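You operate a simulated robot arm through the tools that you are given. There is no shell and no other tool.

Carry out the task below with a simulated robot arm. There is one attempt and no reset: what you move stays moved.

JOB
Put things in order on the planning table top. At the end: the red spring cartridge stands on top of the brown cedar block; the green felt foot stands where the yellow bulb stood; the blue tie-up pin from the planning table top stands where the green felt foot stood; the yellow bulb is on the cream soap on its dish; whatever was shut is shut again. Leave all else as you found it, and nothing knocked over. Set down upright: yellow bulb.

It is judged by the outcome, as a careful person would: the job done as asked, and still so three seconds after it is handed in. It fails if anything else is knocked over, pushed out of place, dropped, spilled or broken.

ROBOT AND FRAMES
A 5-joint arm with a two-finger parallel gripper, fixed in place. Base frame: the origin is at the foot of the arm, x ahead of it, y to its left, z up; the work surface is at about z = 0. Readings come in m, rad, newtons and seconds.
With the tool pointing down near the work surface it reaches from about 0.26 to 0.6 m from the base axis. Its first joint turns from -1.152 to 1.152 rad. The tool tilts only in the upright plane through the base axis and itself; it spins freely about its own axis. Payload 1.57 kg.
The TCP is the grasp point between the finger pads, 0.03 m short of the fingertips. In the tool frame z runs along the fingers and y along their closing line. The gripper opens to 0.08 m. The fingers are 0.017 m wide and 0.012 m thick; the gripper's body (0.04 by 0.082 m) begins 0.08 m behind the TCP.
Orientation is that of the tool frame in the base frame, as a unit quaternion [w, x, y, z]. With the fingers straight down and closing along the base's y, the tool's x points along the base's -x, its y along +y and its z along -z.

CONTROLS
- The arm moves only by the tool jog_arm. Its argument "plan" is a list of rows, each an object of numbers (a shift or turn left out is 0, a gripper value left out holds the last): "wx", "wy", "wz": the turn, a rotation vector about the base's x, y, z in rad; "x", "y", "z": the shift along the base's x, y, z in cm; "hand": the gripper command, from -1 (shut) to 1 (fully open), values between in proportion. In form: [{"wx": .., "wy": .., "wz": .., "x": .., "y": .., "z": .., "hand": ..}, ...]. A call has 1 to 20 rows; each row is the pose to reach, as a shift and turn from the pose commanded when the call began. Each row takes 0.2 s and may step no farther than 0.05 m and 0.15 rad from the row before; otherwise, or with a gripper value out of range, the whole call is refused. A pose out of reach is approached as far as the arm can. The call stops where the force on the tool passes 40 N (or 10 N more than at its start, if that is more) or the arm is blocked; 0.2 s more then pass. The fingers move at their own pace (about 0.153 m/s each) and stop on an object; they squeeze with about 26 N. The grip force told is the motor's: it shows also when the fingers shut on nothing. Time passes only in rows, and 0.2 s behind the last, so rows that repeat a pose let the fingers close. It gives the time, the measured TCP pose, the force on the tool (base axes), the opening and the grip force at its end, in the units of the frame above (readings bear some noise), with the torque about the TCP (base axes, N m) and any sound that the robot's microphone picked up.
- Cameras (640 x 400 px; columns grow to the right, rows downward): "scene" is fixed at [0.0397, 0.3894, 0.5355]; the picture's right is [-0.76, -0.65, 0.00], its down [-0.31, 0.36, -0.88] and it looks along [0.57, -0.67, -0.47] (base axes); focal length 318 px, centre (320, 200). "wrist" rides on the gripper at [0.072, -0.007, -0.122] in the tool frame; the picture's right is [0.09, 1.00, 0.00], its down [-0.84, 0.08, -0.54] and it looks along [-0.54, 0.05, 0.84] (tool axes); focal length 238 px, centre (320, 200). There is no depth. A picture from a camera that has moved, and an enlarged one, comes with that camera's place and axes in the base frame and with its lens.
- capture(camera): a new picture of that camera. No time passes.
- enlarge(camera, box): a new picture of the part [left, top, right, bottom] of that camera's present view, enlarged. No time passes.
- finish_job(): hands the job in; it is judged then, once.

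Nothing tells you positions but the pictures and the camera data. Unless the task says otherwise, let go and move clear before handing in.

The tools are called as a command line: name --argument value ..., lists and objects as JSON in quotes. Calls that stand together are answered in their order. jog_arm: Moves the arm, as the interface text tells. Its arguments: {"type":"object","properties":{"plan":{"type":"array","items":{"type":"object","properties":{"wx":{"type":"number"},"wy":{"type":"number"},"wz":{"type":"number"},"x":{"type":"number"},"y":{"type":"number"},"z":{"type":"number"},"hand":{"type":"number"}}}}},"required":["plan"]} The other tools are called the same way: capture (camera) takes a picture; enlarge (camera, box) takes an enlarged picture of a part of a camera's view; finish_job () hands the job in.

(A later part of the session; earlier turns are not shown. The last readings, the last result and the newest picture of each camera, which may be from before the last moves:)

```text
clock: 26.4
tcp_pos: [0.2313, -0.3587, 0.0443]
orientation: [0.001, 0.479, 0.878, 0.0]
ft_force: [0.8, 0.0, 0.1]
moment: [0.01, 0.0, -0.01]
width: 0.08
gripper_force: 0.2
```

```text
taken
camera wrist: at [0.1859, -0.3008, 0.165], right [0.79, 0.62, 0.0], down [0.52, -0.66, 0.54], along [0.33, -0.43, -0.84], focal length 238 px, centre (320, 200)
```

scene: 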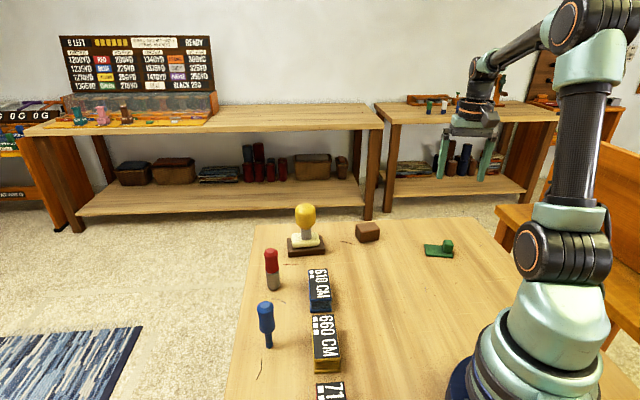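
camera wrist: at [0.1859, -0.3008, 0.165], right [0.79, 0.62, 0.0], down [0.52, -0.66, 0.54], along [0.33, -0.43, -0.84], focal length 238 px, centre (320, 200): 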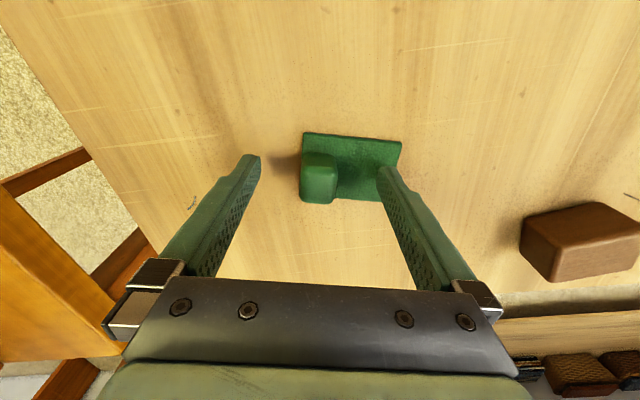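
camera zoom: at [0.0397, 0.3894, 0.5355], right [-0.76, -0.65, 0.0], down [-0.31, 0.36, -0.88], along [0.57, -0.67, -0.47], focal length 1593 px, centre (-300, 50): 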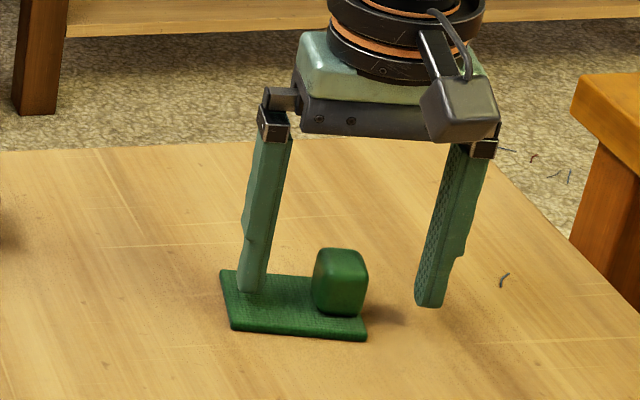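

jog_arm --plan '[{"z": -0.3}, {"z": -0.3, "hand": 0.0}, {"z": -0.3, "hand": -0.3}, {"z": -0.3, "hand": -1}, {"z": -0.3, "hand": -1}, {"z": -0.3, "hand": -1}]'

enlarge --camera "scene" --box '[396, 190, 492, 270]'

capture --camera "wrist"

```text
clock: 27.8
tcp_pos: [0.2304, -0.3592, 0.0406]
orientation: [0.0, 0.479, 0.878, 0.0]
ft_force: [0.6, -0.4, -0.6]
moment: [0.03, 0.0, -0.01]
width: 0.0227
gripper_force: 25.7
```

```text
5.00 times, centred on (444, 230) of scene
camera zoom: at [0.0397, 0.3894, 0.5355], right [-0.76, -0.65, 0.0], down [-0.31, 0.36, -0.88], along [0.57, -0.67, -0.47], focal length 1593 px, centre (-300, 50)
```

zoom: 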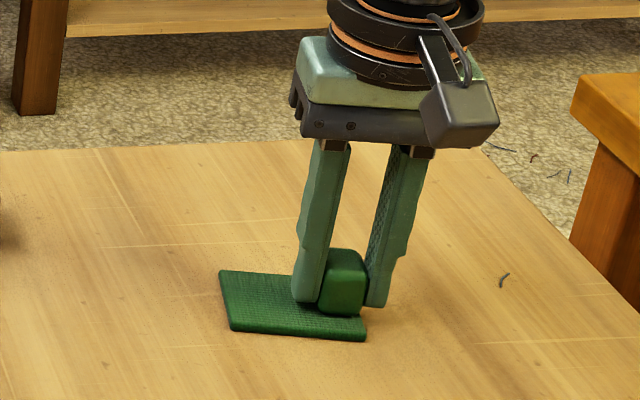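

```text
taken
camera wrist: at [0.1856, -0.3011, 0.1623], right [0.79, 0.62, 0.0], down [0.52, -0.66, 0.54], along [0.33, -0.43, -0.84], focal length 238 px, centre (320, 200)
```

wrist: 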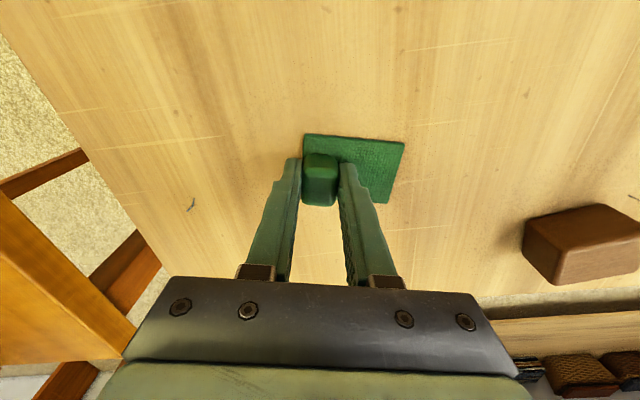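

The foot's block is gripped. I'll lift, carry it (+1.5, +15.3) cm to the yellow bulb's old spot, and stop above it to check.

jog_arm --plan '[{"z": 1}, {"z": 3}, {"z": 5}, {"z": 6}, {"x": 0.4, "y": 3.8, "z": 6}, {"x": 0.8, "y": 7.6, "z": 6}, {"x": 1.1, "y": 11.4, "z": 6}, {"x": 1.46, "y": 15.3, "z": 6}, {"x": 1.46, "y": 15.3, "z": 6}, {"x": 1.46, "y": 15.3, "z": 3}, {"x": 1.46, "y": 15.3, "z": 1.5}, {"x": 1.46, "y": 15.3, "z": 1.5}]'

enlarge --camera "scene" --box '[360, 190, 488, 290]'

capture --camera "wrist"

```text
clock: 30.4
tcp_pos: [0.2445, -0.2051, 0.0558]
orientation: [0.0, 0.479, 0.878, -0.001]
ft_force: [-0.1, 0.4, 0.3]
moment: [-0.01, 0.01, -0.02]
width: 0.0229
gripper_force: 26.0
```

```text
4.00 times, centred on (424, 240) of scene
camera zoom: at [0.0397, 0.3894, 0.5355], right [-0.76, -0.65, 0.0], down [-0.31, 0.36, -0.88], along [0.57, -0.67, -0.47], focal length 1274 px, centre (-96, 40)
```

zoom: 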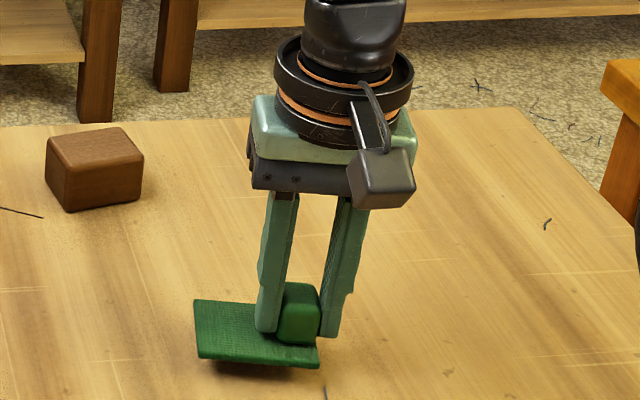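

```text
taken
camera wrist: at [0.1998, -0.1477, 0.1771], right [0.79, 0.62, 0.0], down [0.52, -0.66, 0.54], along [0.33, -0.43, -0.84], focal length 238 px, centre (320, 200)
```

wrist: 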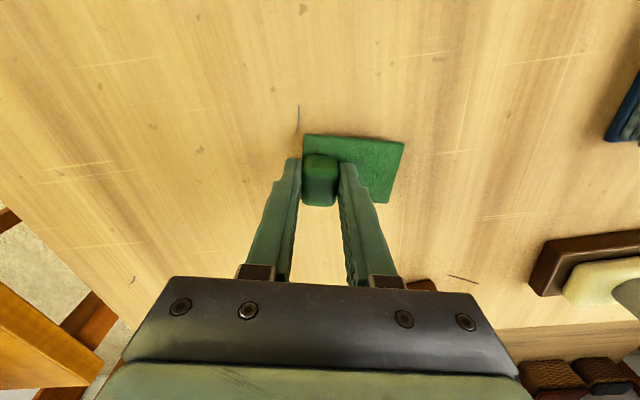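

It lines up with the bulb's old spot. Now I'll lower it to the table.

jog_arm --plan '[{"z": -0.6}, {"z": -1.1}, {"z": -1.4}, {"z": -1.4}]'

```text
clock: 31.4
tcp_pos: [0.2445, -0.2069, 0.0415]
orientation: [0.001, 0.479, 0.878, 0.001]
ft_force: [-0.1, -0.2, -1.1]
moment: [0.01, -0.04, 0.0]
width: 0.0228
gripper_force: 25.9
```

jog_arm --plan '[{"z": -0.1}, {"z": -0.1}]'

enlarge --camera "scene" --box '[384, 240, 448, 290]'

```text
clock: 32.0
tcp_pos: [0.2464, -0.2056, 0.0399]
orientation: [0.0, 0.479, 0.878, 0.0]
ft_force: [-0.9, 0.5, 1.5]
moment: [-0.02, 0.0, 0.02]
width: 0.0229
gripper_force: 25.9
```

```text
8.00 times, centred on (416, 265) of scene
camera zoom: at [0.0397, 0.3895, 0.5355], right [-0.76, -0.65, 0.0], down [-0.31, 0.36, -0.88], along [0.57, -0.67, -0.47], focal length 2548 px, centre (-448, -320)
```

zoom: 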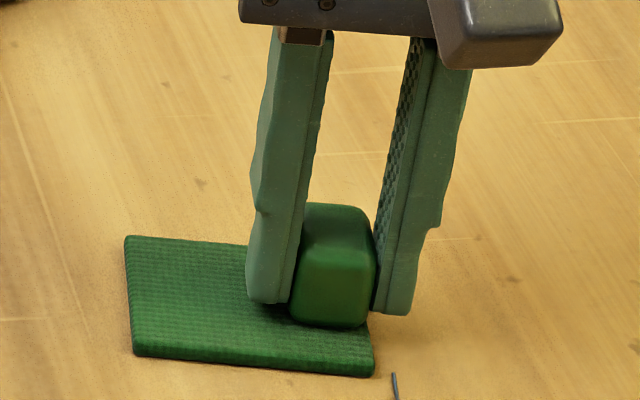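

The pad is on the table. I'll release it and rise straight up.

jog_arm --plan '[{"hand": -0.35}, {"hand": -0.2}, {"hand": 0.0}, {"hand": 0.4}, {"hand": 0.4}, {"z": 2, "hand": 0.4}, {"z": 5, "hand": 0.6}, {"z": 9, "hand": 1}, {"z": 13, "hand": 1}, {"z": 17, "hand": 1}, {"z": 20, "hand": 1}, {"z": 20, "hand": 1}]'

capture --camera "scene"

capture --camera "wrist"

```text
clock: 34.6
tcp_pos: [0.2458, -0.2047, 0.2413]
orientation: [0.0, 0.48, 0.877, 0.0]
ft_force: [0.8, -0.4, 0.4]
moment: [-0.01, -0.01, -0.01]
width: 0.0801
gripper_force: 0.0
```

```text
taken
```

scene: 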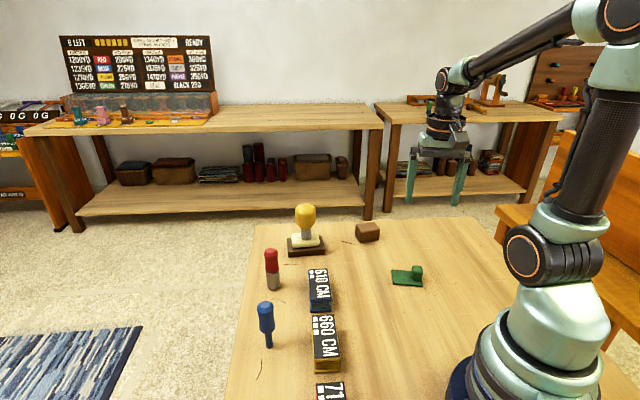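

```text
taken
camera wrist: at [0.2002, -0.1484, 0.3624], right [0.79, 0.62, 0.0], down [0.52, -0.66, 0.54], along [0.33, -0.43, -0.84], focal length 238 px, centre (320, 200)
```

wrist: 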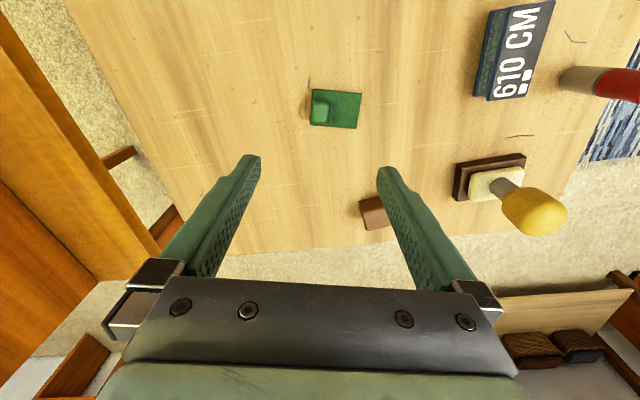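

The green foot is placed. Next I'll move over the blue pin near (0.378, 0.142), turning the tool back.

jog_arm --plan '[{"x": 1.28, "y": 3.83, "z": 0.5, "wz": 0.111}, {"x": 2.56, "y": 7.66, "z": 1, "wz": 0.222}, {"x": 3.84, "y": 11.49, "z": 1, "wz": 0.333}, {"x": 5.12, "y": 15.32, "z": 1, "wz": 0.444}, {"x": 6.4, "y": 19.15, "z": 1, "wz": 0.555}, {"x": 7.68, "y": 22.98, "z": 1, "wz": 0.666}, {"x": 8.96, "y": 26.81, "z": 1, "wz": 0.777}, {"x": 10.24, "y": 30.64, "z": 1, "wz": 0.888}, {"x": 11.5, "y": 34.5, "z": 1, "wz": 1.0}, {"x": 11.5, "y": 34.5, "z": 1, "wz": 1.0}]'

capture --camera "wrist"

enlarge --camera "wrist" --box '[256, 60, 384, 140]'

capture --camera "scene"

```text
clock: 36.8
tcp_pos: [0.362, 0.1402, 0.2499]
orientation: [0.0, -0.002, 1.0, 0.0]
ft_force: [0.3, 0.2, -0.9]
moment: [0.01, -0.03, -0.01]
width: 0.0798
gripper_force: 0.0
```

```text
taken
camera wrist: at [0.289, 0.1339, 0.3713], right [-0.09, 1.0, 0.0], down [0.84, 0.08, 0.54], along [0.54, 0.05, -0.84], focal length 238 px, centre (320, 200)
```

wrist: 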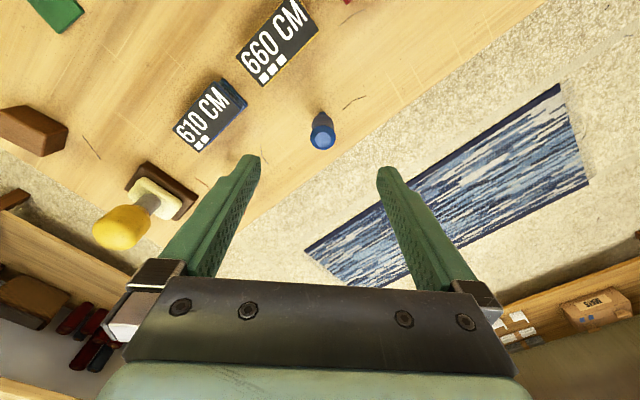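

```text
5.00 times, centred on (320, 100) of wrist
camera zoom: at [0.289, 0.1339, 0.3713], right [-0.09, 1.0, 0.0], down [0.84, 0.08, 0.54], along [0.54, 0.05, -0.84], focal length 1192 px, centre (320, 700)
```

zoom: 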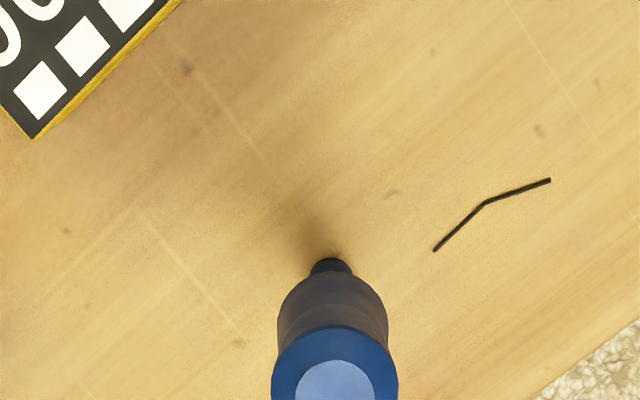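

```text
taken
```

scene: 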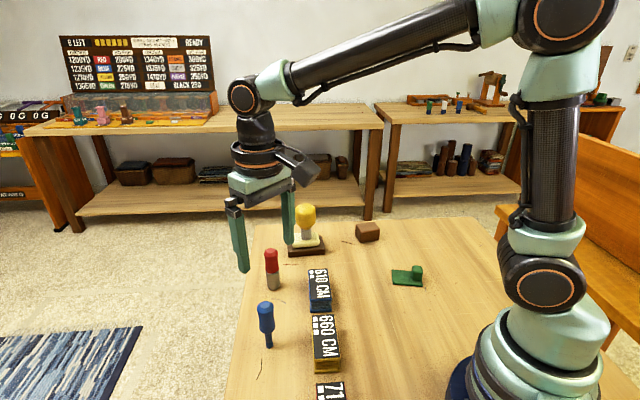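

The blue pin's axis looks to be near (0.377, 0.145). I'll centre on it and lower to just above its top.

jog_arm --plan '[{"x": 0.8, "y": 0.3, "z": -2}, {"x": 1.5, "y": 0.5, "z": -5}, {"x": 1.5, "y": 0.5, "z": -8}, {"x": 1.5, "y": 0.5, "z": -9.5}, {"x": 1.5, "y": 0.5, "z": -9.5}]'

capture --camera "wrist"

enlarge --camera "scene" --box '[210, 240, 338, 360]'

```text
clock: 38.0
tcp_pos: [0.3763, 0.1453, 0.1534]
orientation: [0.0, 0.0, 1.0, 0.0]
ft_force: [-0.8, -0.6, -0.3]
moment: [0.03, -0.03, 0.01]
width: 0.08
gripper_force: 0.1
```

```text
taken
camera wrist: at [0.3035, 0.139, 0.2751], right [-0.09, 1.0, 0.0], down [0.84, 0.08, 0.54], along [0.54, 0.05, -0.84], focal length 238 px, centre (320, 200)
```

wrist: 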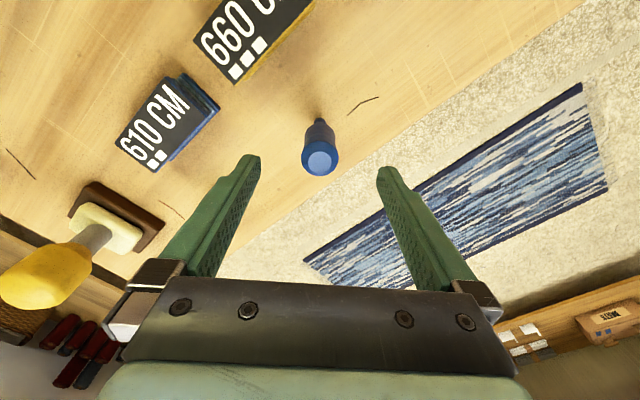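

```text
3.33 times, centred on (274, 300) of scene
camera zoom: at [0.0397, 0.3894, 0.5355], right [-0.76, -0.65, 0.0], down [-0.31, 0.36, -0.88], along [0.57, -0.67, -0.47], focal length 1062 px, centre (473, -133)
```

zoom: 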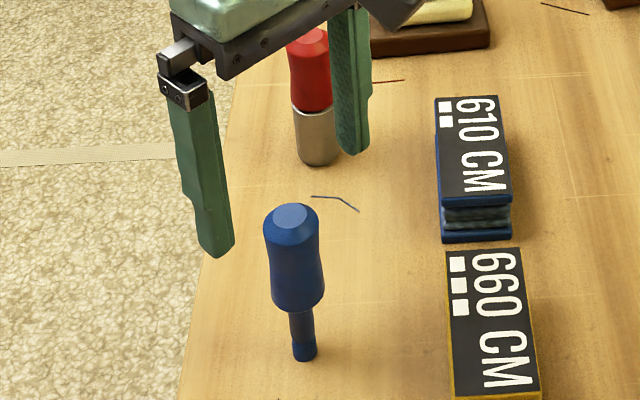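

The pin is on axis. I'll descend to z of about 0.066 and close gently.

jog_arm --plan '[{"z": -2}, {"z": -4}, {"z": -6}, {"z": -8}, {"z": -8.7}, {"z": -8.7}]'

capture --camera "wrist"

enlarge --camera "scene" --box '[210, 240, 338, 360]'

```text
clock: 39.4
tcp_pos: [0.3768, 0.1442, 0.0686]
orientation: [0.0, 0.0, 1.0, 0.0]
ft_force: [0.2, -0.3, -0.8]
moment: [-0.02, 0.01, 0.01]
width: 0.08
gripper_force: 0.0
```

```text
taken
camera wrist: at [0.3038, 0.1387, 0.1899], right [-0.09, 1.0, 0.0], down [0.84, 0.08, 0.54], along [0.54, 0.05, -0.84], focal length 238 px, centre (320, 200)
```

wrist: 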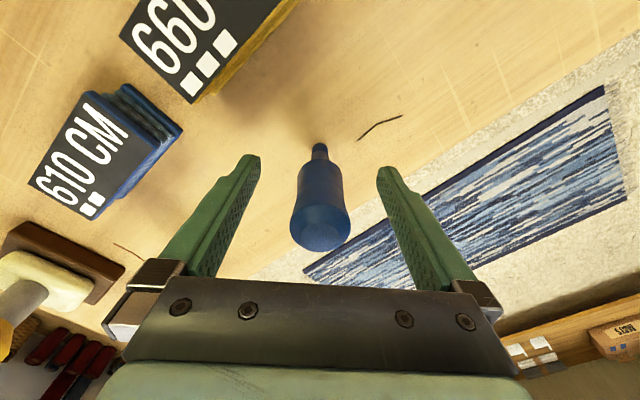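

```text
3.33 times, centred on (274, 300) of scene
camera zoom: at [0.0397, 0.3894, 0.5355], right [-0.76, -0.65, 0.0], down [-0.31, 0.36, -0.88], along [0.57, -0.67, -0.47], focal length 1062 px, centre (473, -133)
```

zoom: 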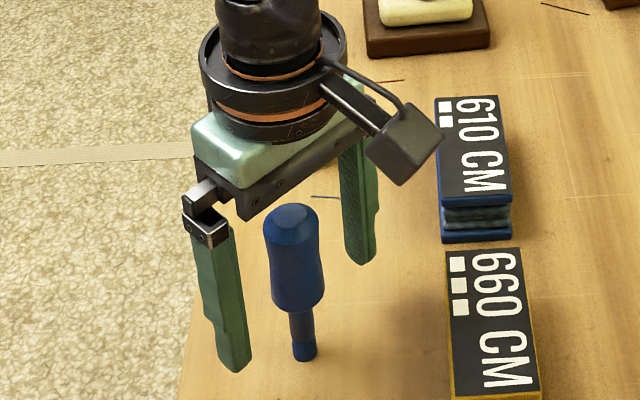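

jog_arm --plan '[{"hand": 0.3}, {"hand": 0.0}, {"hand": -0.1}, {"hand": -1}, {"hand": -1}, {"hand": -1}]'

capture --camera "wrist"

enlarge --camera "scene" --box '[210, 240, 338, 360]'

```text
clock: 40.8
tcp_pos: [0.377, 0.1452, 0.0683]
orientation: [0.0, -0.001, 1.0, 0.0]
ft_force: [-0.3, 0.3, 0.8]
moment: [0.05, -0.01, -0.02]
width: 0.0272
gripper_force: 25.8
```

```text
taken
camera wrist: at [0.3038, 0.1387, 0.1901], right [-0.09, 1.0, 0.0], down [0.84, 0.08, 0.54], along [0.54, 0.05, -0.84], focal length 238 px, centre (320, 200)
```

wrist: 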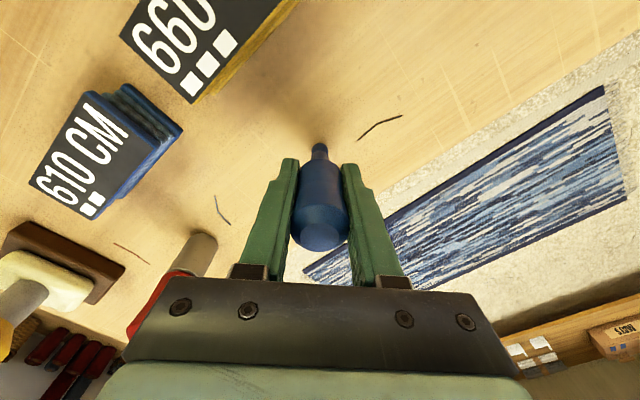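

```text
3.33 times, centred on (274, 300) of scene
camera zoom: at [0.0397, 0.3894, 0.5355], right [-0.76, -0.65, 0.0], down [-0.31, 0.36, -0.88], along [0.57, -0.67, -0.47], focal length 1062 px, centre (473, -133)
```

zoom: 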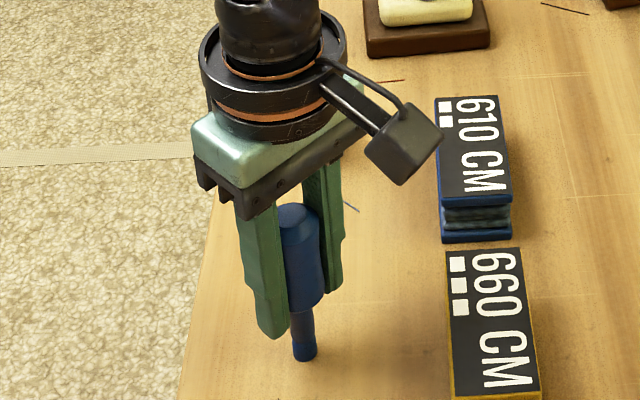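

The pin is gripped. I'll lift it high and carry it to the green foot's old spot at (0.249, -0.3487).

jog_arm --plan '[{"z": 1}, {"z": 4}, {"z": 8}, {"z": 12}, {"z": 16}, {"x": -1.16, "y": -4.49, "z": 16}, {"x": -2.33, "y": -8.98, "z": 16}, {"x": -3.49, "y": -13.47, "z": 16}, {"x": -4.65, "y": -17.96, "z": 16}, {"x": -5.82, "y": -22.45, "z": 16}, {"x": -6.98, "y": -26.95, "z": 16}, {"x": -8.15, "y": -31.44, "z": 16}, {"x": -9.31, "y": -35.93, "z": 16}, {"x": -10.47, "y": -40.42, "z": 16}, {"x": -11.64, "y": -44.91, "z": 16}, {"x": -12.8, "y": -49.36, "z": 16}, {"x": -12.8, "y": -49.36, "z": 16}]'

capture --camera "wrist"

capture --camera "scene"

```text
clock: 44.4
tcp_pos: [0.2489, -0.3494, 0.2295]
orientation: [0.0, 0.0, 1.0, 0.0]
ft_force: [0.3, 0.3, -0.7]
moment: [0.02, -0.02, -0.02]
width: 0.0272
gripper_force: 26.2
```

```text
taken
camera wrist: at [0.1761, -0.3542, 0.3505], right [-0.09, 1.0, 0.0], down [0.84, 0.08, 0.54], along [0.54, 0.05, -0.84], focal length 238 px, centre (320, 200)
```

wrist: 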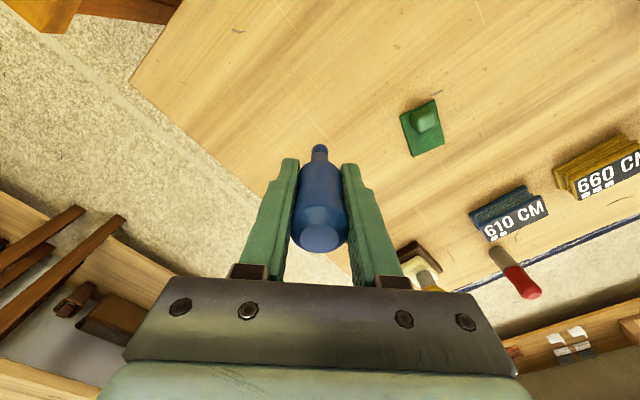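

```text
taken
```

scene: 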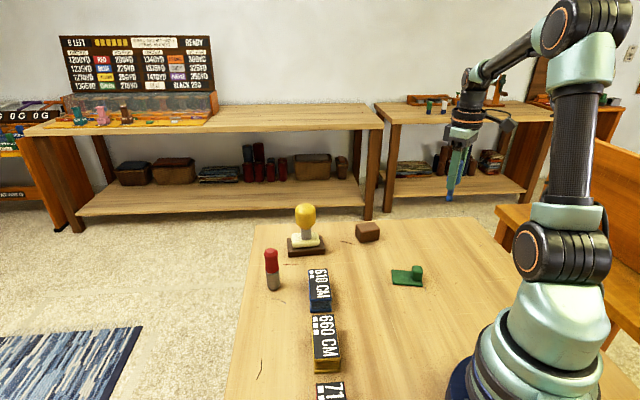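

The pin is over the target and still held. I'll lower most of the way first, then take fine steps.

jog_arm --plan '[{"z": -3}, {"z": -6}, {"z": -9}, {"z": -12}, {"z": -14}, {"z": -15.3}, {"z": -15.3}]'

enlarge --camera "scene" --box '[380, 170, 500, 290]'

```text
clock: 46.0
tcp_pos: [0.2483, -0.3482, 0.0746]
orientation: [0.0, 0.001, 1.0, -0.001]
ft_force: [-0.2, 0.2, -1.1]
moment: [0.01, 0.01, 0.03]
width: 0.0272
gripper_force: 25.9
```

```text
3.33 times, centred on (440, 230) of scene
camera zoom: at [0.0397, 0.3894, 0.5355], right [-0.76, -0.65, 0.0], down [-0.31, 0.36, -0.88], along [0.57, -0.67, -0.47], focal length 1062 px, centre (-80, 100)
```

zoom: 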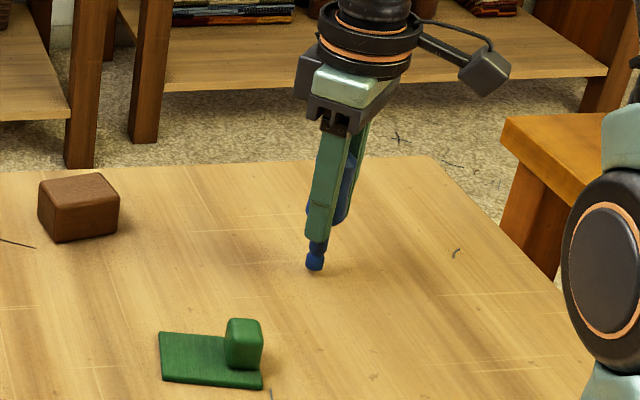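

jog_arm --plan '[{"z": -0.2}, {"z": -0.4}, {"z": -0.5}, {"z": -0.5}]'

```text
clock: 47.0
tcp_pos: [0.2486, -0.3485, 0.0702]
orientation: [0.0, 0.0, 1.0, 0.0]
ft_force: [0.7, 0.0, -0.2]
moment: [-0.01, -0.01, 0.01]
width: 0.0271
gripper_force: 25.4
```

jog_arm --plan '[{"z": -0.1}, {"z": -0.1}]'

enlarge --camera "scene" --box '[412, 220, 468, 265]'

```text
clock: 47.6
tcp_pos: [0.2477, -0.3491, 0.0694]
orientation: [0.0, 0.0, 1.0, 0.0]
ft_force: [-1.3, -0.8, -0.2]
moment: [0.02, 0.04, 0.01]
width: 0.0272
gripper_force: 26.2
```

```text
8.89 times, centred on (440, 242) of scene
camera zoom: at [0.0397, 0.3894, 0.5355], right [-0.76, -0.65, 0.0], down [-0.31, 0.36, -0.88], along [0.57, -0.67, -0.47], focal length 2831 px, centre (-747, -178)
```

zoom: 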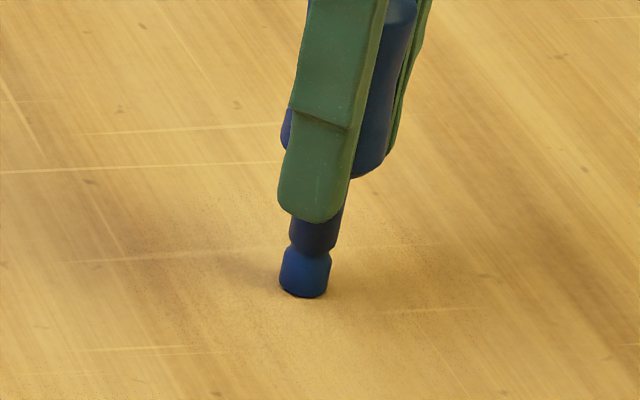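

jog_arm --plan '[{"z": -0.05}, {"z": -0.1}, {"z": -0.1}]'

```text
clock: 48.4
tcp_pos: [0.2474, -0.3486, 0.0681]
orientation: [0.0, 0.0, 1.0, -0.001]
ft_force: [-0.5, 1.4, 2.6]
moment: [0.09, 0.04, 0.05]
width: 0.0272
gripper_force: 26.5
```

Light contact with the table. I'll release slowly and then check that it stands.

jog_arm --plan '[{"hand": -0.3}, {"hand": -0.25}, {"hand": -0.2}, {"hand": -0.1}, {"hand": 0.2}, {"hand": 0.6}, {"hand": 1}, {"hand": 1}]'

enlarge --camera "scene" --box '[380, 170, 500, 290]'

capture --camera "wrist"

```text
clock: 50.2
tcp_pos: [0.2491, -0.3482, 0.0672]
orientation: [0.0, -0.001, 1.0, 0.0]
ft_force: [0.5, -0.7, -0.3]
moment: [-0.04, -0.03, 0.01]
width: 0.0801
gripper_force: 0.0
```

```text
3.33 times, centred on (440, 230) of scene
camera zoom: at [0.0397, 0.3894, 0.5355], right [-0.76, -0.65, 0.0], down [-0.31, 0.36, -0.88], along [0.57, -0.67, -0.47], focal length 1062 px, centre (-80, 100)
```

zoom: 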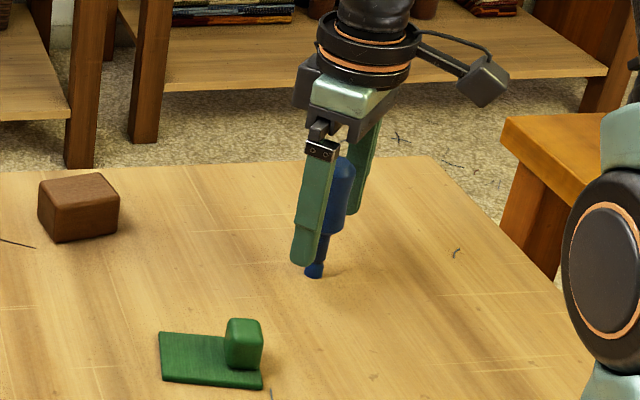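

```text
taken
camera wrist: at [0.1752, -0.3542, 0.1899], right [-0.09, 1.0, 0.0], down [0.84, 0.08, 0.54], along [0.54, 0.05, -0.84], focal length 238 px, centre (320, 200)
```

wrist: 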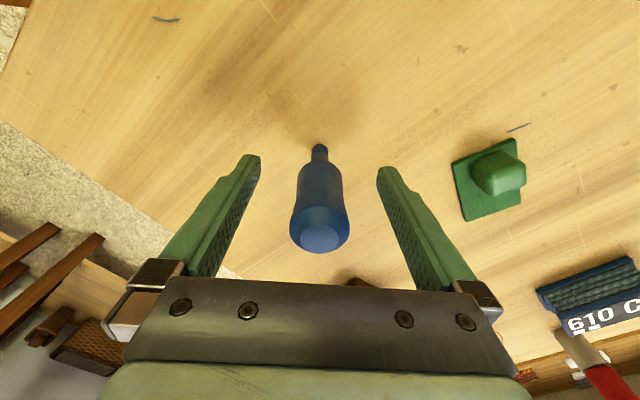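

The pin stands on its own. I'll rise clear and go over to the red cartridge near (0.495, 0.03).

jog_arm --plan '[{"z": 2}, {"z": 5}, {"z": 9}, {"z": 13}, {"z": 17}, {"z": 18.5}, {"x": 2.2, "y": 3.8, "z": 18.5}, {"x": 4.4, "y": 7.6, "z": 18.5}, {"x": 6.6, "y": 11.4, "z": 18.5}, {"x": 8.8, "y": 15.2, "z": 18.5}, {"x": 11, "y": 19, "z": 18.5}, {"x": 13.2, "y": 22.8, "z": 18.5}, {"x": 15.4, "y": 26.6, "z": 18.5}, {"x": 17.6, "y": 30.4, "z": 18.5}, {"x": 19.8, "y": 34.2, "z": 18.5}, {"x": 22, "y": 38, "z": 18.5}, {"x": 22, "y": 38, "z": 18.5}]'

capture --camera "wrist"

enlarge --camera "wrist" --box '[256, 60, 384, 140]'

capture --camera "scene"

```text
clock: 53.8
tcp_pos: [0.4684, 0.0339, 0.2507]
orientation: [0.0, 0.001, 1.0, -0.001]
ft_force: [-0.3, -0.2, -0.3]
moment: [-0.03, 0.0, 0.02]
width: 0.08
gripper_force: 0.0
```

```text
taken
camera wrist: at [0.3938, 0.0273, 0.374], right [-0.09, 1.0, 0.0], down [0.84, 0.08, 0.54], along [0.54, 0.05, -0.84], focal length 238 px, centre (320, 200)
```

wrist: 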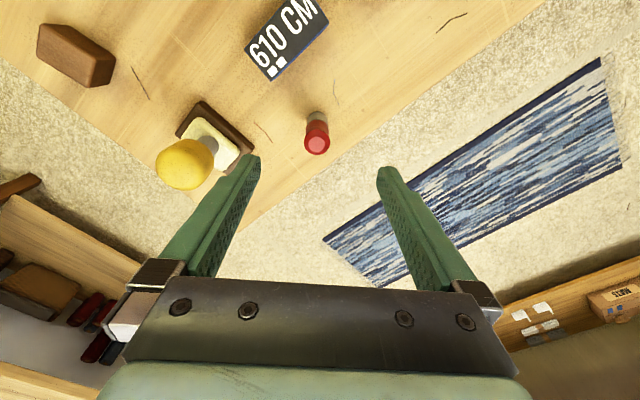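

```text
5.00 times, centred on (320, 100) of wrist
camera zoom: at [0.3938, 0.0273, 0.374], right [-0.09, 1.0, 0.0], down [0.84, 0.08, 0.54], along [0.54, 0.05, -0.84], focal length 1192 px, centre (320, 700)
```

zoom: 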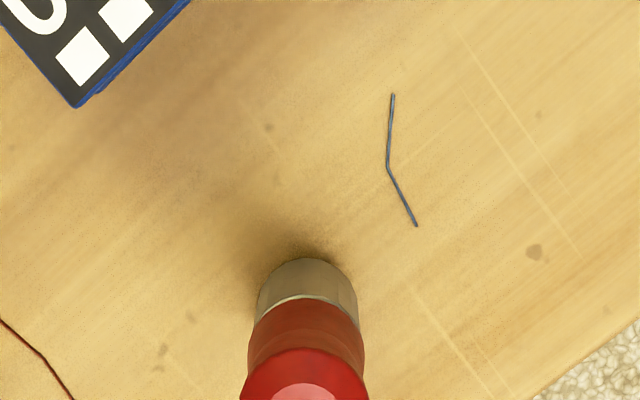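

```text
taken
```

scene: 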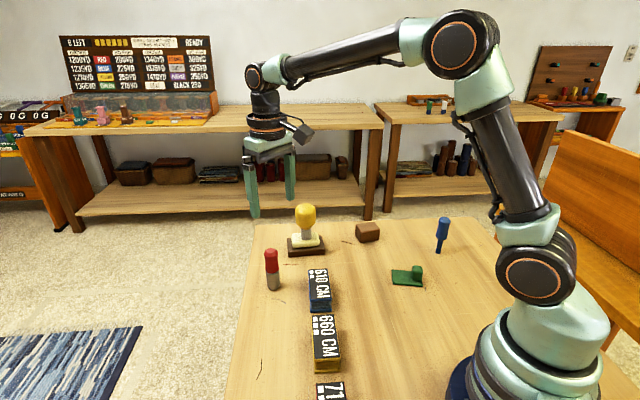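

The blue pin and green foot stand where wanted. The red cartridge's axis looks to be near (0.491, 0.031), so I'll centre on it and lower to just above its top.

jog_arm --plan '[{"x": 1.2, "y": -0.1, "z": -2}, {"x": 2.4, "y": -0.25, "z": -5}, {"x": 2.4, "y": -0.25, "z": -8}, {"x": 2.4, "y": -0.25, "z": -9.5}, {"x": 2.4, "y": -0.25, "z": -9.5}]'

capture --camera "wrist"

enlarge --camera "wrist" --box '[272, 100, 368, 200]'

enlarge --camera "scene" --box '[220, 190, 340, 310]'

```text
clock: 55.0
tcp_pos: [0.4927, 0.0293, 0.1582]
orientation: [0.0, 0.0, 1.0, -0.001]
ft_force: [0.2, 0.1, 0.9]
moment: [-0.01, -0.01, 0.02]
width: 0.0799
gripper_force: 0.1
```

```text
taken
camera wrist: at [0.4197, 0.0235, 0.2797], right [-0.09, 1.0, 0.0], down [0.84, 0.08, 0.54], along [0.54, 0.05, -0.84], focal length 238 px, centre (320, 200)
```

wrist: 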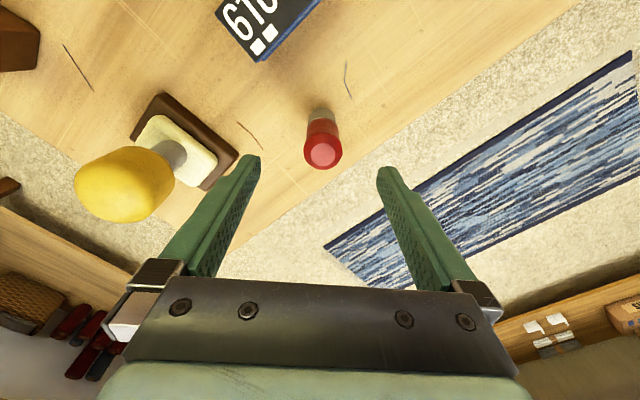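

```text
4.00 times, centred on (320, 150) of wrist
camera zoom: at [0.4197, 0.0235, 0.2797], right [-0.09, 1.0, 0.0], down [0.84, 0.08, 0.54], along [0.54, 0.05, -0.84], focal length 953 px, centre (320, 400)
```

zoom: 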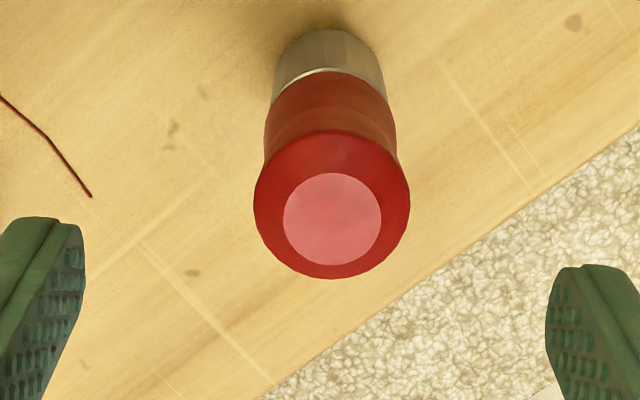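

```text
3.33 times, centred on (280, 250) of scene
camera zoom: at [0.0397, 0.3894, 0.5355], right [-0.76, -0.65, 0.0], down [-0.31, 0.36, -0.88], along [0.57, -0.67, -0.47], focal length 1062 px, centre (453, 33)
```

zoom: 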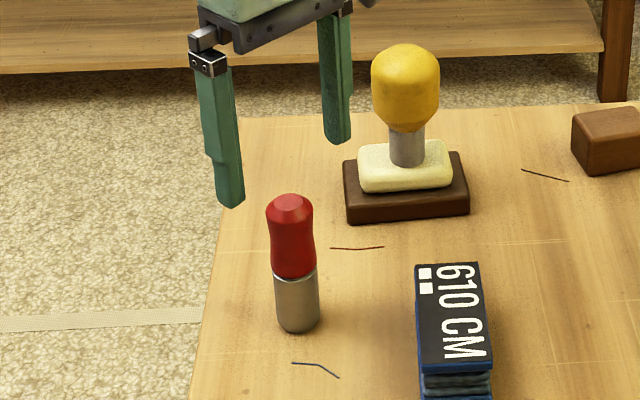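

The cartridge is about 3 mm off in y. I'll correct that and descend to z of about 0.066.

jog_arm --plan '[{"x": -0.2, "y": 0.33, "z": 0}, {"x": -0.2, "y": 0.33, "z": -2}, {"x": -0.2, "y": 0.33, "z": -4}, {"x": -0.2, "y": 0.33, "z": -6}, {"x": -0.2, "y": 0.33, "z": -8}, {"x": -0.2, "y": 0.33, "z": -9.1}, {"x": -0.2, "y": 0.33, "z": -9.1}]'

capture --camera "wrist"

enlarge --camera "scene" --box '[220, 190, 340, 310]'

```text
clock: 56.6
tcp_pos: [0.4901, 0.0331, 0.0657]
orientation: [0.0, -0.001, 1.0, 0.0]
ft_force: [0.3, -1.2, 0.2]
moment: [-0.01, 0.01, -0.02]
width: 0.0801
gripper_force: 0.2
```

```text
taken
camera wrist: at [0.4173, 0.0269, 0.1883], right [-0.09, 1.0, 0.0], down [0.84, 0.08, 0.54], along [0.54, 0.05, -0.84], focal length 238 px, centre (320, 200)
```

wrist: 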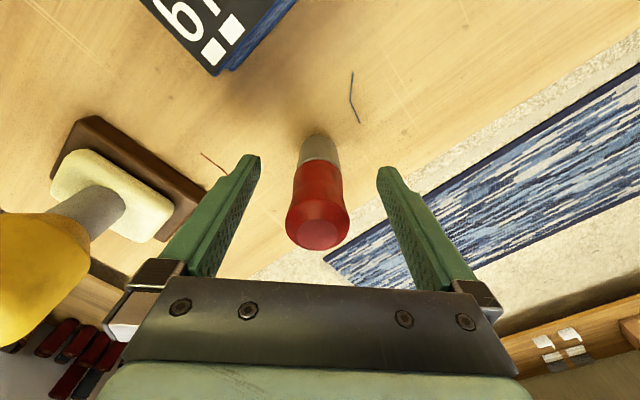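

```text
3.33 times, centred on (280, 250) of scene
camera zoom: at [0.0397, 0.3894, 0.5355], right [-0.76, -0.65, 0.0], down [-0.31, 0.36, -0.88], along [0.57, -0.67, -0.47], focal length 1062 px, centre (453, 33)
```

zoom: 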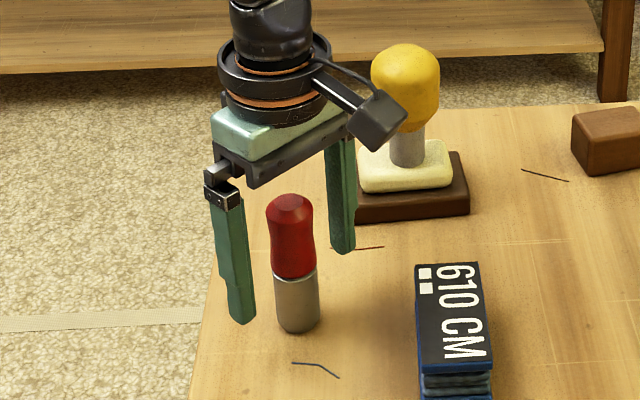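

jog_arm --plan '[{"hand": 0.3}, {"hand": 0.0}, {"hand": -0.1}, {"hand": -1}, {"hand": -1}, {"hand": -1}]'

capture --camera "wrist"

enlarge --camera "scene" --box '[220, 190, 340, 310]'

```text
clock: 58.0
tcp_pos: [0.4903, 0.0341, 0.0658]
orientation: [0.0, -0.001, 1.0, 0.0]
ft_force: [1.2, -0.3, 0.8]
moment: [-0.02, 0.04, -0.03]
width: 0.0299
gripper_force: 26.2
```

```text
taken
camera wrist: at [0.4174, 0.0269, 0.1886], right [-0.09, 1.0, 0.0], down [0.84, 0.08, 0.54], along [0.54, 0.05, -0.84], focal length 238 px, centre (320, 200)
```

wrist: 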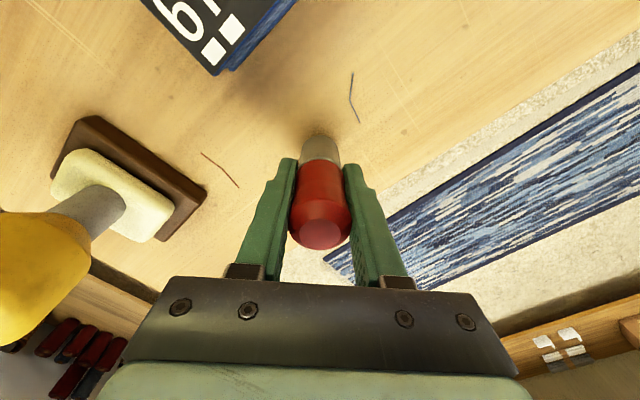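

```text
3.33 times, centred on (280, 250) of scene
camera zoom: at [0.0397, 0.3894, 0.5355], right [-0.76, -0.65, 0.0], down [-0.31, 0.36, -0.88], along [0.57, -0.67, -0.47], focal length 1062 px, centre (453, 33)
```

zoom: 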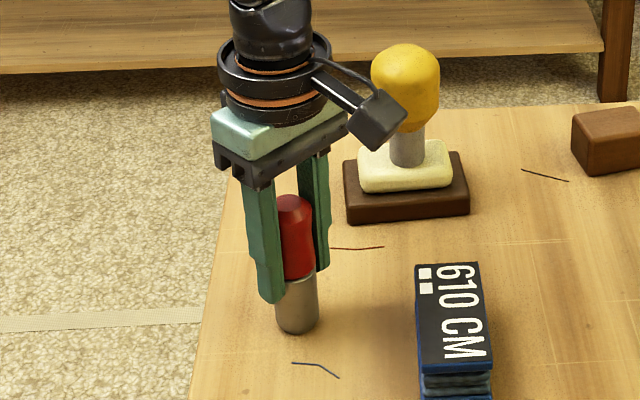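

The cartridge is gripped. I'll lift it high, carry it over the brown block, and stop above it.

jog_arm --plan '[{"z": 1}, {"z": 4}, {"z": 8}, {"z": 12}, {"z": 16}, {"z": 18}, {"x": -0.81, "y": -4.46, "z": 18}, {"x": -1.63, "y": -8.92, "z": 18}, {"x": -2.44, "y": -13.38, "z": 18}, {"x": -3.26, "y": -17.84, "z": 18}, {"x": -4.07, "y": -22.3, "z": 18}, {"x": -4.89, "y": -26.76, "z": 18}, {"x": -5.7, "y": -31.2, "z": 18}, {"x": -5.7, "y": -31.2, "z": 18}, {"x": -5.7, "y": -31.2, "z": 14}, {"x": -5.7, "y": -31.2, "z": 10}, {"x": -5.7, "y": -31.2, "z": 7}, {"x": -5.7, "y": -31.2, "z": 7}]'

capture --camera "wrist"

enlarge --camera "scene" --box '[310, 150, 430, 260]'

enlarge --camera "wrist" --box '[240, 40, 400, 180]'

```text
clock: 61.8
tcp_pos: [0.4316, -0.2794, 0.139]
orientation: [0.0, -0.001, 1.0, 0.001]
ft_force: [0.0, 0.5, -2.4]
moment: [-0.01, -0.01, 0.0]
width: 0.0301
gripper_force: 26.3
```

```text
taken
camera wrist: at [0.3585, -0.2852, 0.2602], right [-0.09, 1.0, 0.0], down [0.84, 0.08, 0.54], along [0.54, 0.05, -0.84], focal length 238 px, centre (320, 200)
```

wrist: 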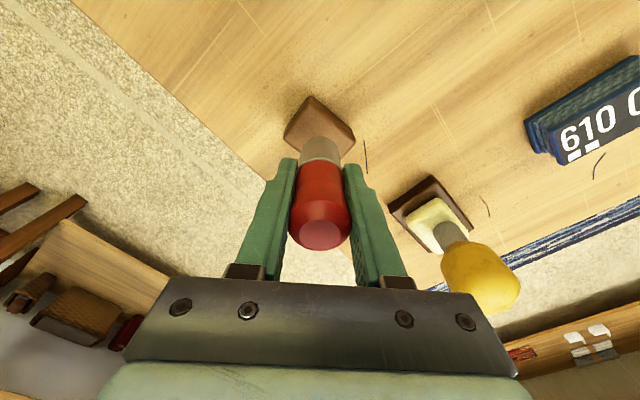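

```text
3.64 times, centred on (370, 205) of scene
camera zoom: at [0.0397, 0.3894, 0.5355], right [-0.76, -0.65, 0.0], down [-0.31, 0.36, -0.88], along [0.57, -0.67, -0.47], focal length 1158 px, centre (138, 182)
```

zoom: 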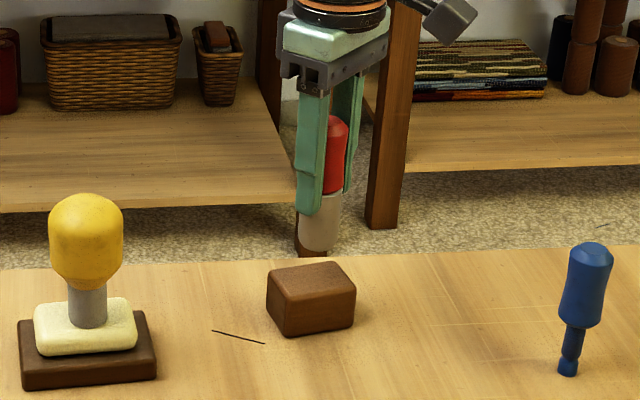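

```text
2.86 times, centred on (320, 110) of wrist
camera zoom: at [0.3585, -0.2852, 0.2602], right [-0.09, 1.0, 0.0], down [0.84, 0.08, 0.54], along [0.54, 0.05, -0.84], focal length 681 px, centre (320, 457)
```

zoom: 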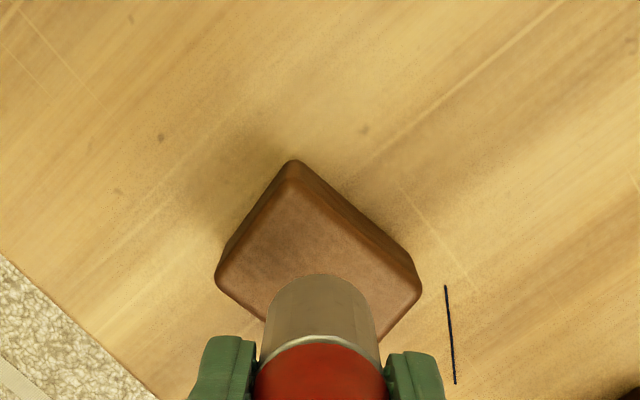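

enlarge --camera "scene" --box '[340, 205, 404, 245]'

```text
10.00 times, centred on (372, 225) of scene
camera zoom: at [0.0397, 0.3894, 0.5355], right [-0.76, -0.65, 0.0], down [-0.31, 0.36, -0.88], along [0.57, -0.67, -0.47], focal length 3185 px, centre (-200, -50)
```

zoom: 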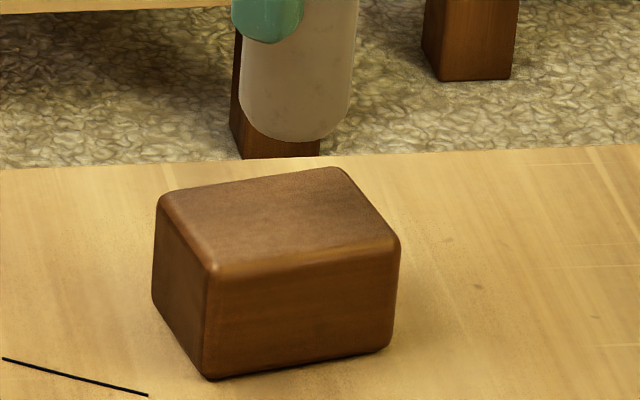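

The base will land within about 2–3 mm of the block's centre. I'll apply a small correction and lower.

jog_arm --plan '[{"x": 0.18, "y": 0.1, "z": -0.5}, {"x": 0.18, "y": 0.1, "z": -1.2}, {"x": 0.18, "y": 0.1, "z": -2.0}, {"x": 0.18, "y": 0.1, "z": -2.5}, {"x": 0.18, "y": 0.1, "z": -2.5}]'

enlarge --camera "scene" --box '[336, 205, 400, 245]'

```text
clock: 63.0
tcp_pos: [0.4344, -0.2776, 0.1125]
orientation: [0.001, 0.0, 1.0, 0.0]
ft_force: [1.1, -0.1, -0.5]
moment: [-0.02, 0.02, 0.0]
width: 0.0298
gripper_force: 26.1
```

```text
10.00 times, centred on (368, 225) of scene
camera zoom: at [0.0397, 0.3894, 0.5355], right [-0.76, -0.65, 0.0], down [-0.31, 0.36, -0.88], along [0.57, -0.67, -0.47], focal length 3185 px, centre (-160, -50)
```

zoom: 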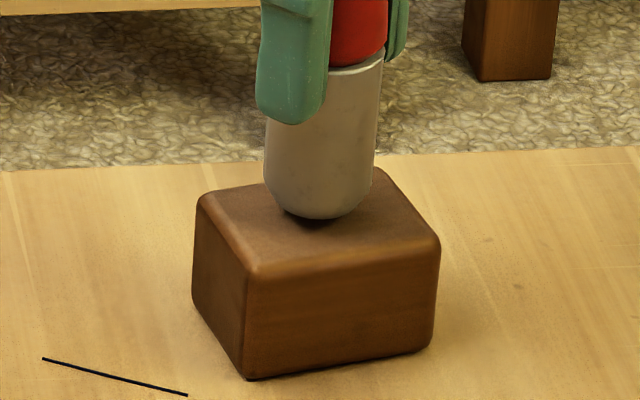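

jog_arm --plan '[{"z": -0.3}, {"z": -0.6}, {"z": -0.6}]'

enlarge --camera "scene" --box '[336, 205, 400, 245]'

```text
clock: 63.8
tcp_pos: [0.4346, -0.2795, 0.1074]
orientation: [0.001, -0.001, 1.0, -0.001]
ft_force: [-2.0, 2.1, 6.5]
moment: [0.13, 0.18, -0.02]
width: 0.0299
gripper_force: 25.7
```

```text
10.00 times, centred on (368, 225) of scene
camera zoom: at [0.0397, 0.3895, 0.5355], right [-0.76, -0.65, 0.0], down [-0.31, 0.36, -0.88], along [0.57, -0.67, -0.47], focal length 3185 px, centre (-160, -50)
```

zoom: 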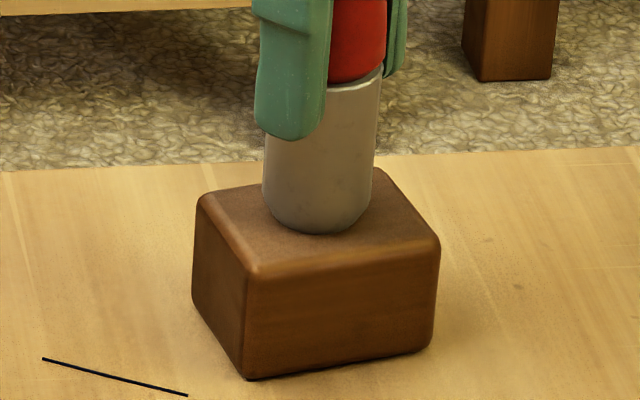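

Contact was early, so the block's top is at about 0.041, and the cartridge sits slightly behind centre. I'll lift a little, shift (-2.8, +2) mm and set it down again.

jog_arm --plan '[{"z": 0.3}, {"z": 0.6}, {"x": -0.28, "y": 0.2, "z": 0.6}, {"x": -0.28, "y": 0.2, "z": 0.3}, {"x": -0.28, "y": 0.2, "z": 0.2}, {"x": -0.28, "y": 0.2, "z": 0.2}]'

enlarge --camera "scene" --box '[336, 205, 400, 245]'

enlarge --camera "wrist" --box '[240, 40, 400, 180]'

```text
clock: 65.2
tcp_pos: [0.4314, -0.2772, 0.1071]
orientation: [0.0, 0.0, 1.0, 0.001]
ft_force: [0.5, -0.2, -0.6]
moment: [0.0, -0.01, 0.0]
width: 0.0299
gripper_force: 26.6
```

```text
10.00 times, centred on (368, 225) of scene
camera zoom: at [0.0397, 0.3894, 0.5355], right [-0.76, -0.65, 0.0], down [-0.31, 0.36, -0.88], along [0.57, -0.67, -0.47], focal length 3185 px, centre (-160, -50)
```

zoom: 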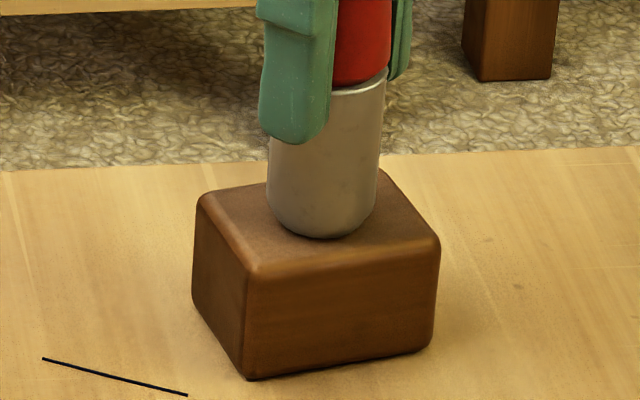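

```text
2.86 times, centred on (320, 110) of wrist
camera zoom: at [0.3588, -0.2828, 0.2296], right [-0.09, 1.0, 0.0], down [0.84, 0.08, 0.54], along [0.54, 0.05, -0.84], focal length 681 px, centre (320, 457)
```

zoom: 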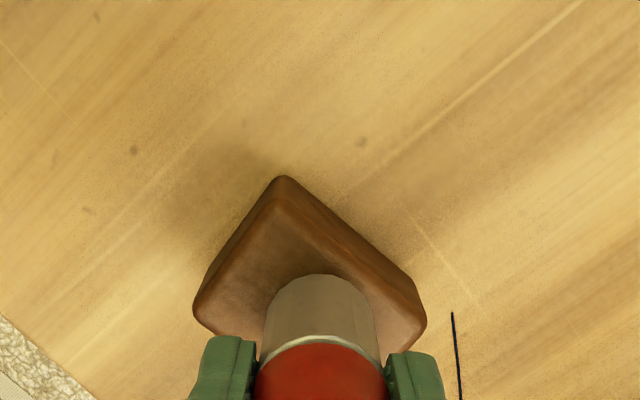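

It's centred well enough now. Lowering to contact.

jog_arm --plan '[{"z": -0.1}, {"z": -0.15}, {"z": -0.15}]'

```text
clock: 66.0
tcp_pos: [0.4305, -0.2777, 0.1066]
orientation: [0.0, 0.0, 1.0, 0.0]
ft_force: [-0.3, 0.2, -0.4]
moment: [0.0, 0.01, 0.0]
width: 0.0301
gripper_force: 26.3
```

jog_arm --plan '[{"z": -0.1}, {"z": -0.1}]'

```text
clock: 66.6
tcp_pos: [0.4335, -0.2762, 0.1066]
orientation: [0.001, 0.0, 1.0, 0.001]
ft_force: [-3.6, 1.2, 11.7]
moment: [0.14, 0.3, 0.0]
width: 0.0299
gripper_force: 25.9
```

jog_arm --plan '[{"z": 0.07}, {"z": 0.07}, {"z": 0.07}]'

enlarge --camera "scene" --box '[336, 195, 400, 245]'

```text
clock: 67.4
tcp_pos: [0.4311, -0.2772, 0.1058]
orientation: [0.0, 0.0, 1.0, 0.0]
ft_force: [2.3, -1.2, 3.6]
moment: [-0.09, -0.1, 0.0]
width: 0.03
gripper_force: 26.7
```

```text
8.00 times, centred on (368, 220) of scene
camera zoom: at [0.0397, 0.3895, 0.5355], right [-0.76, -0.65, 0.0], down [-0.31, 0.36, -0.88], along [0.57, -0.67, -0.47], focal length 2548 px, centre (-64, 40)
```

zoom: 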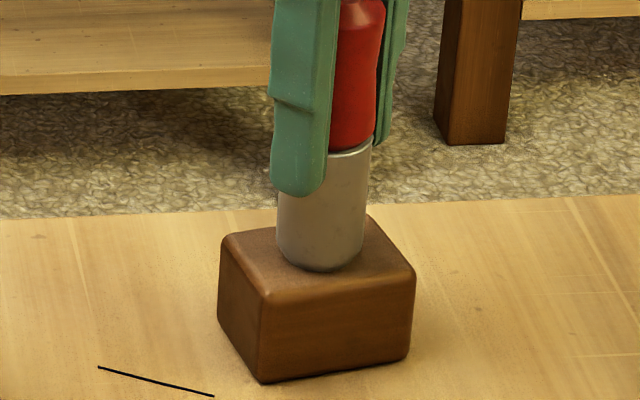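

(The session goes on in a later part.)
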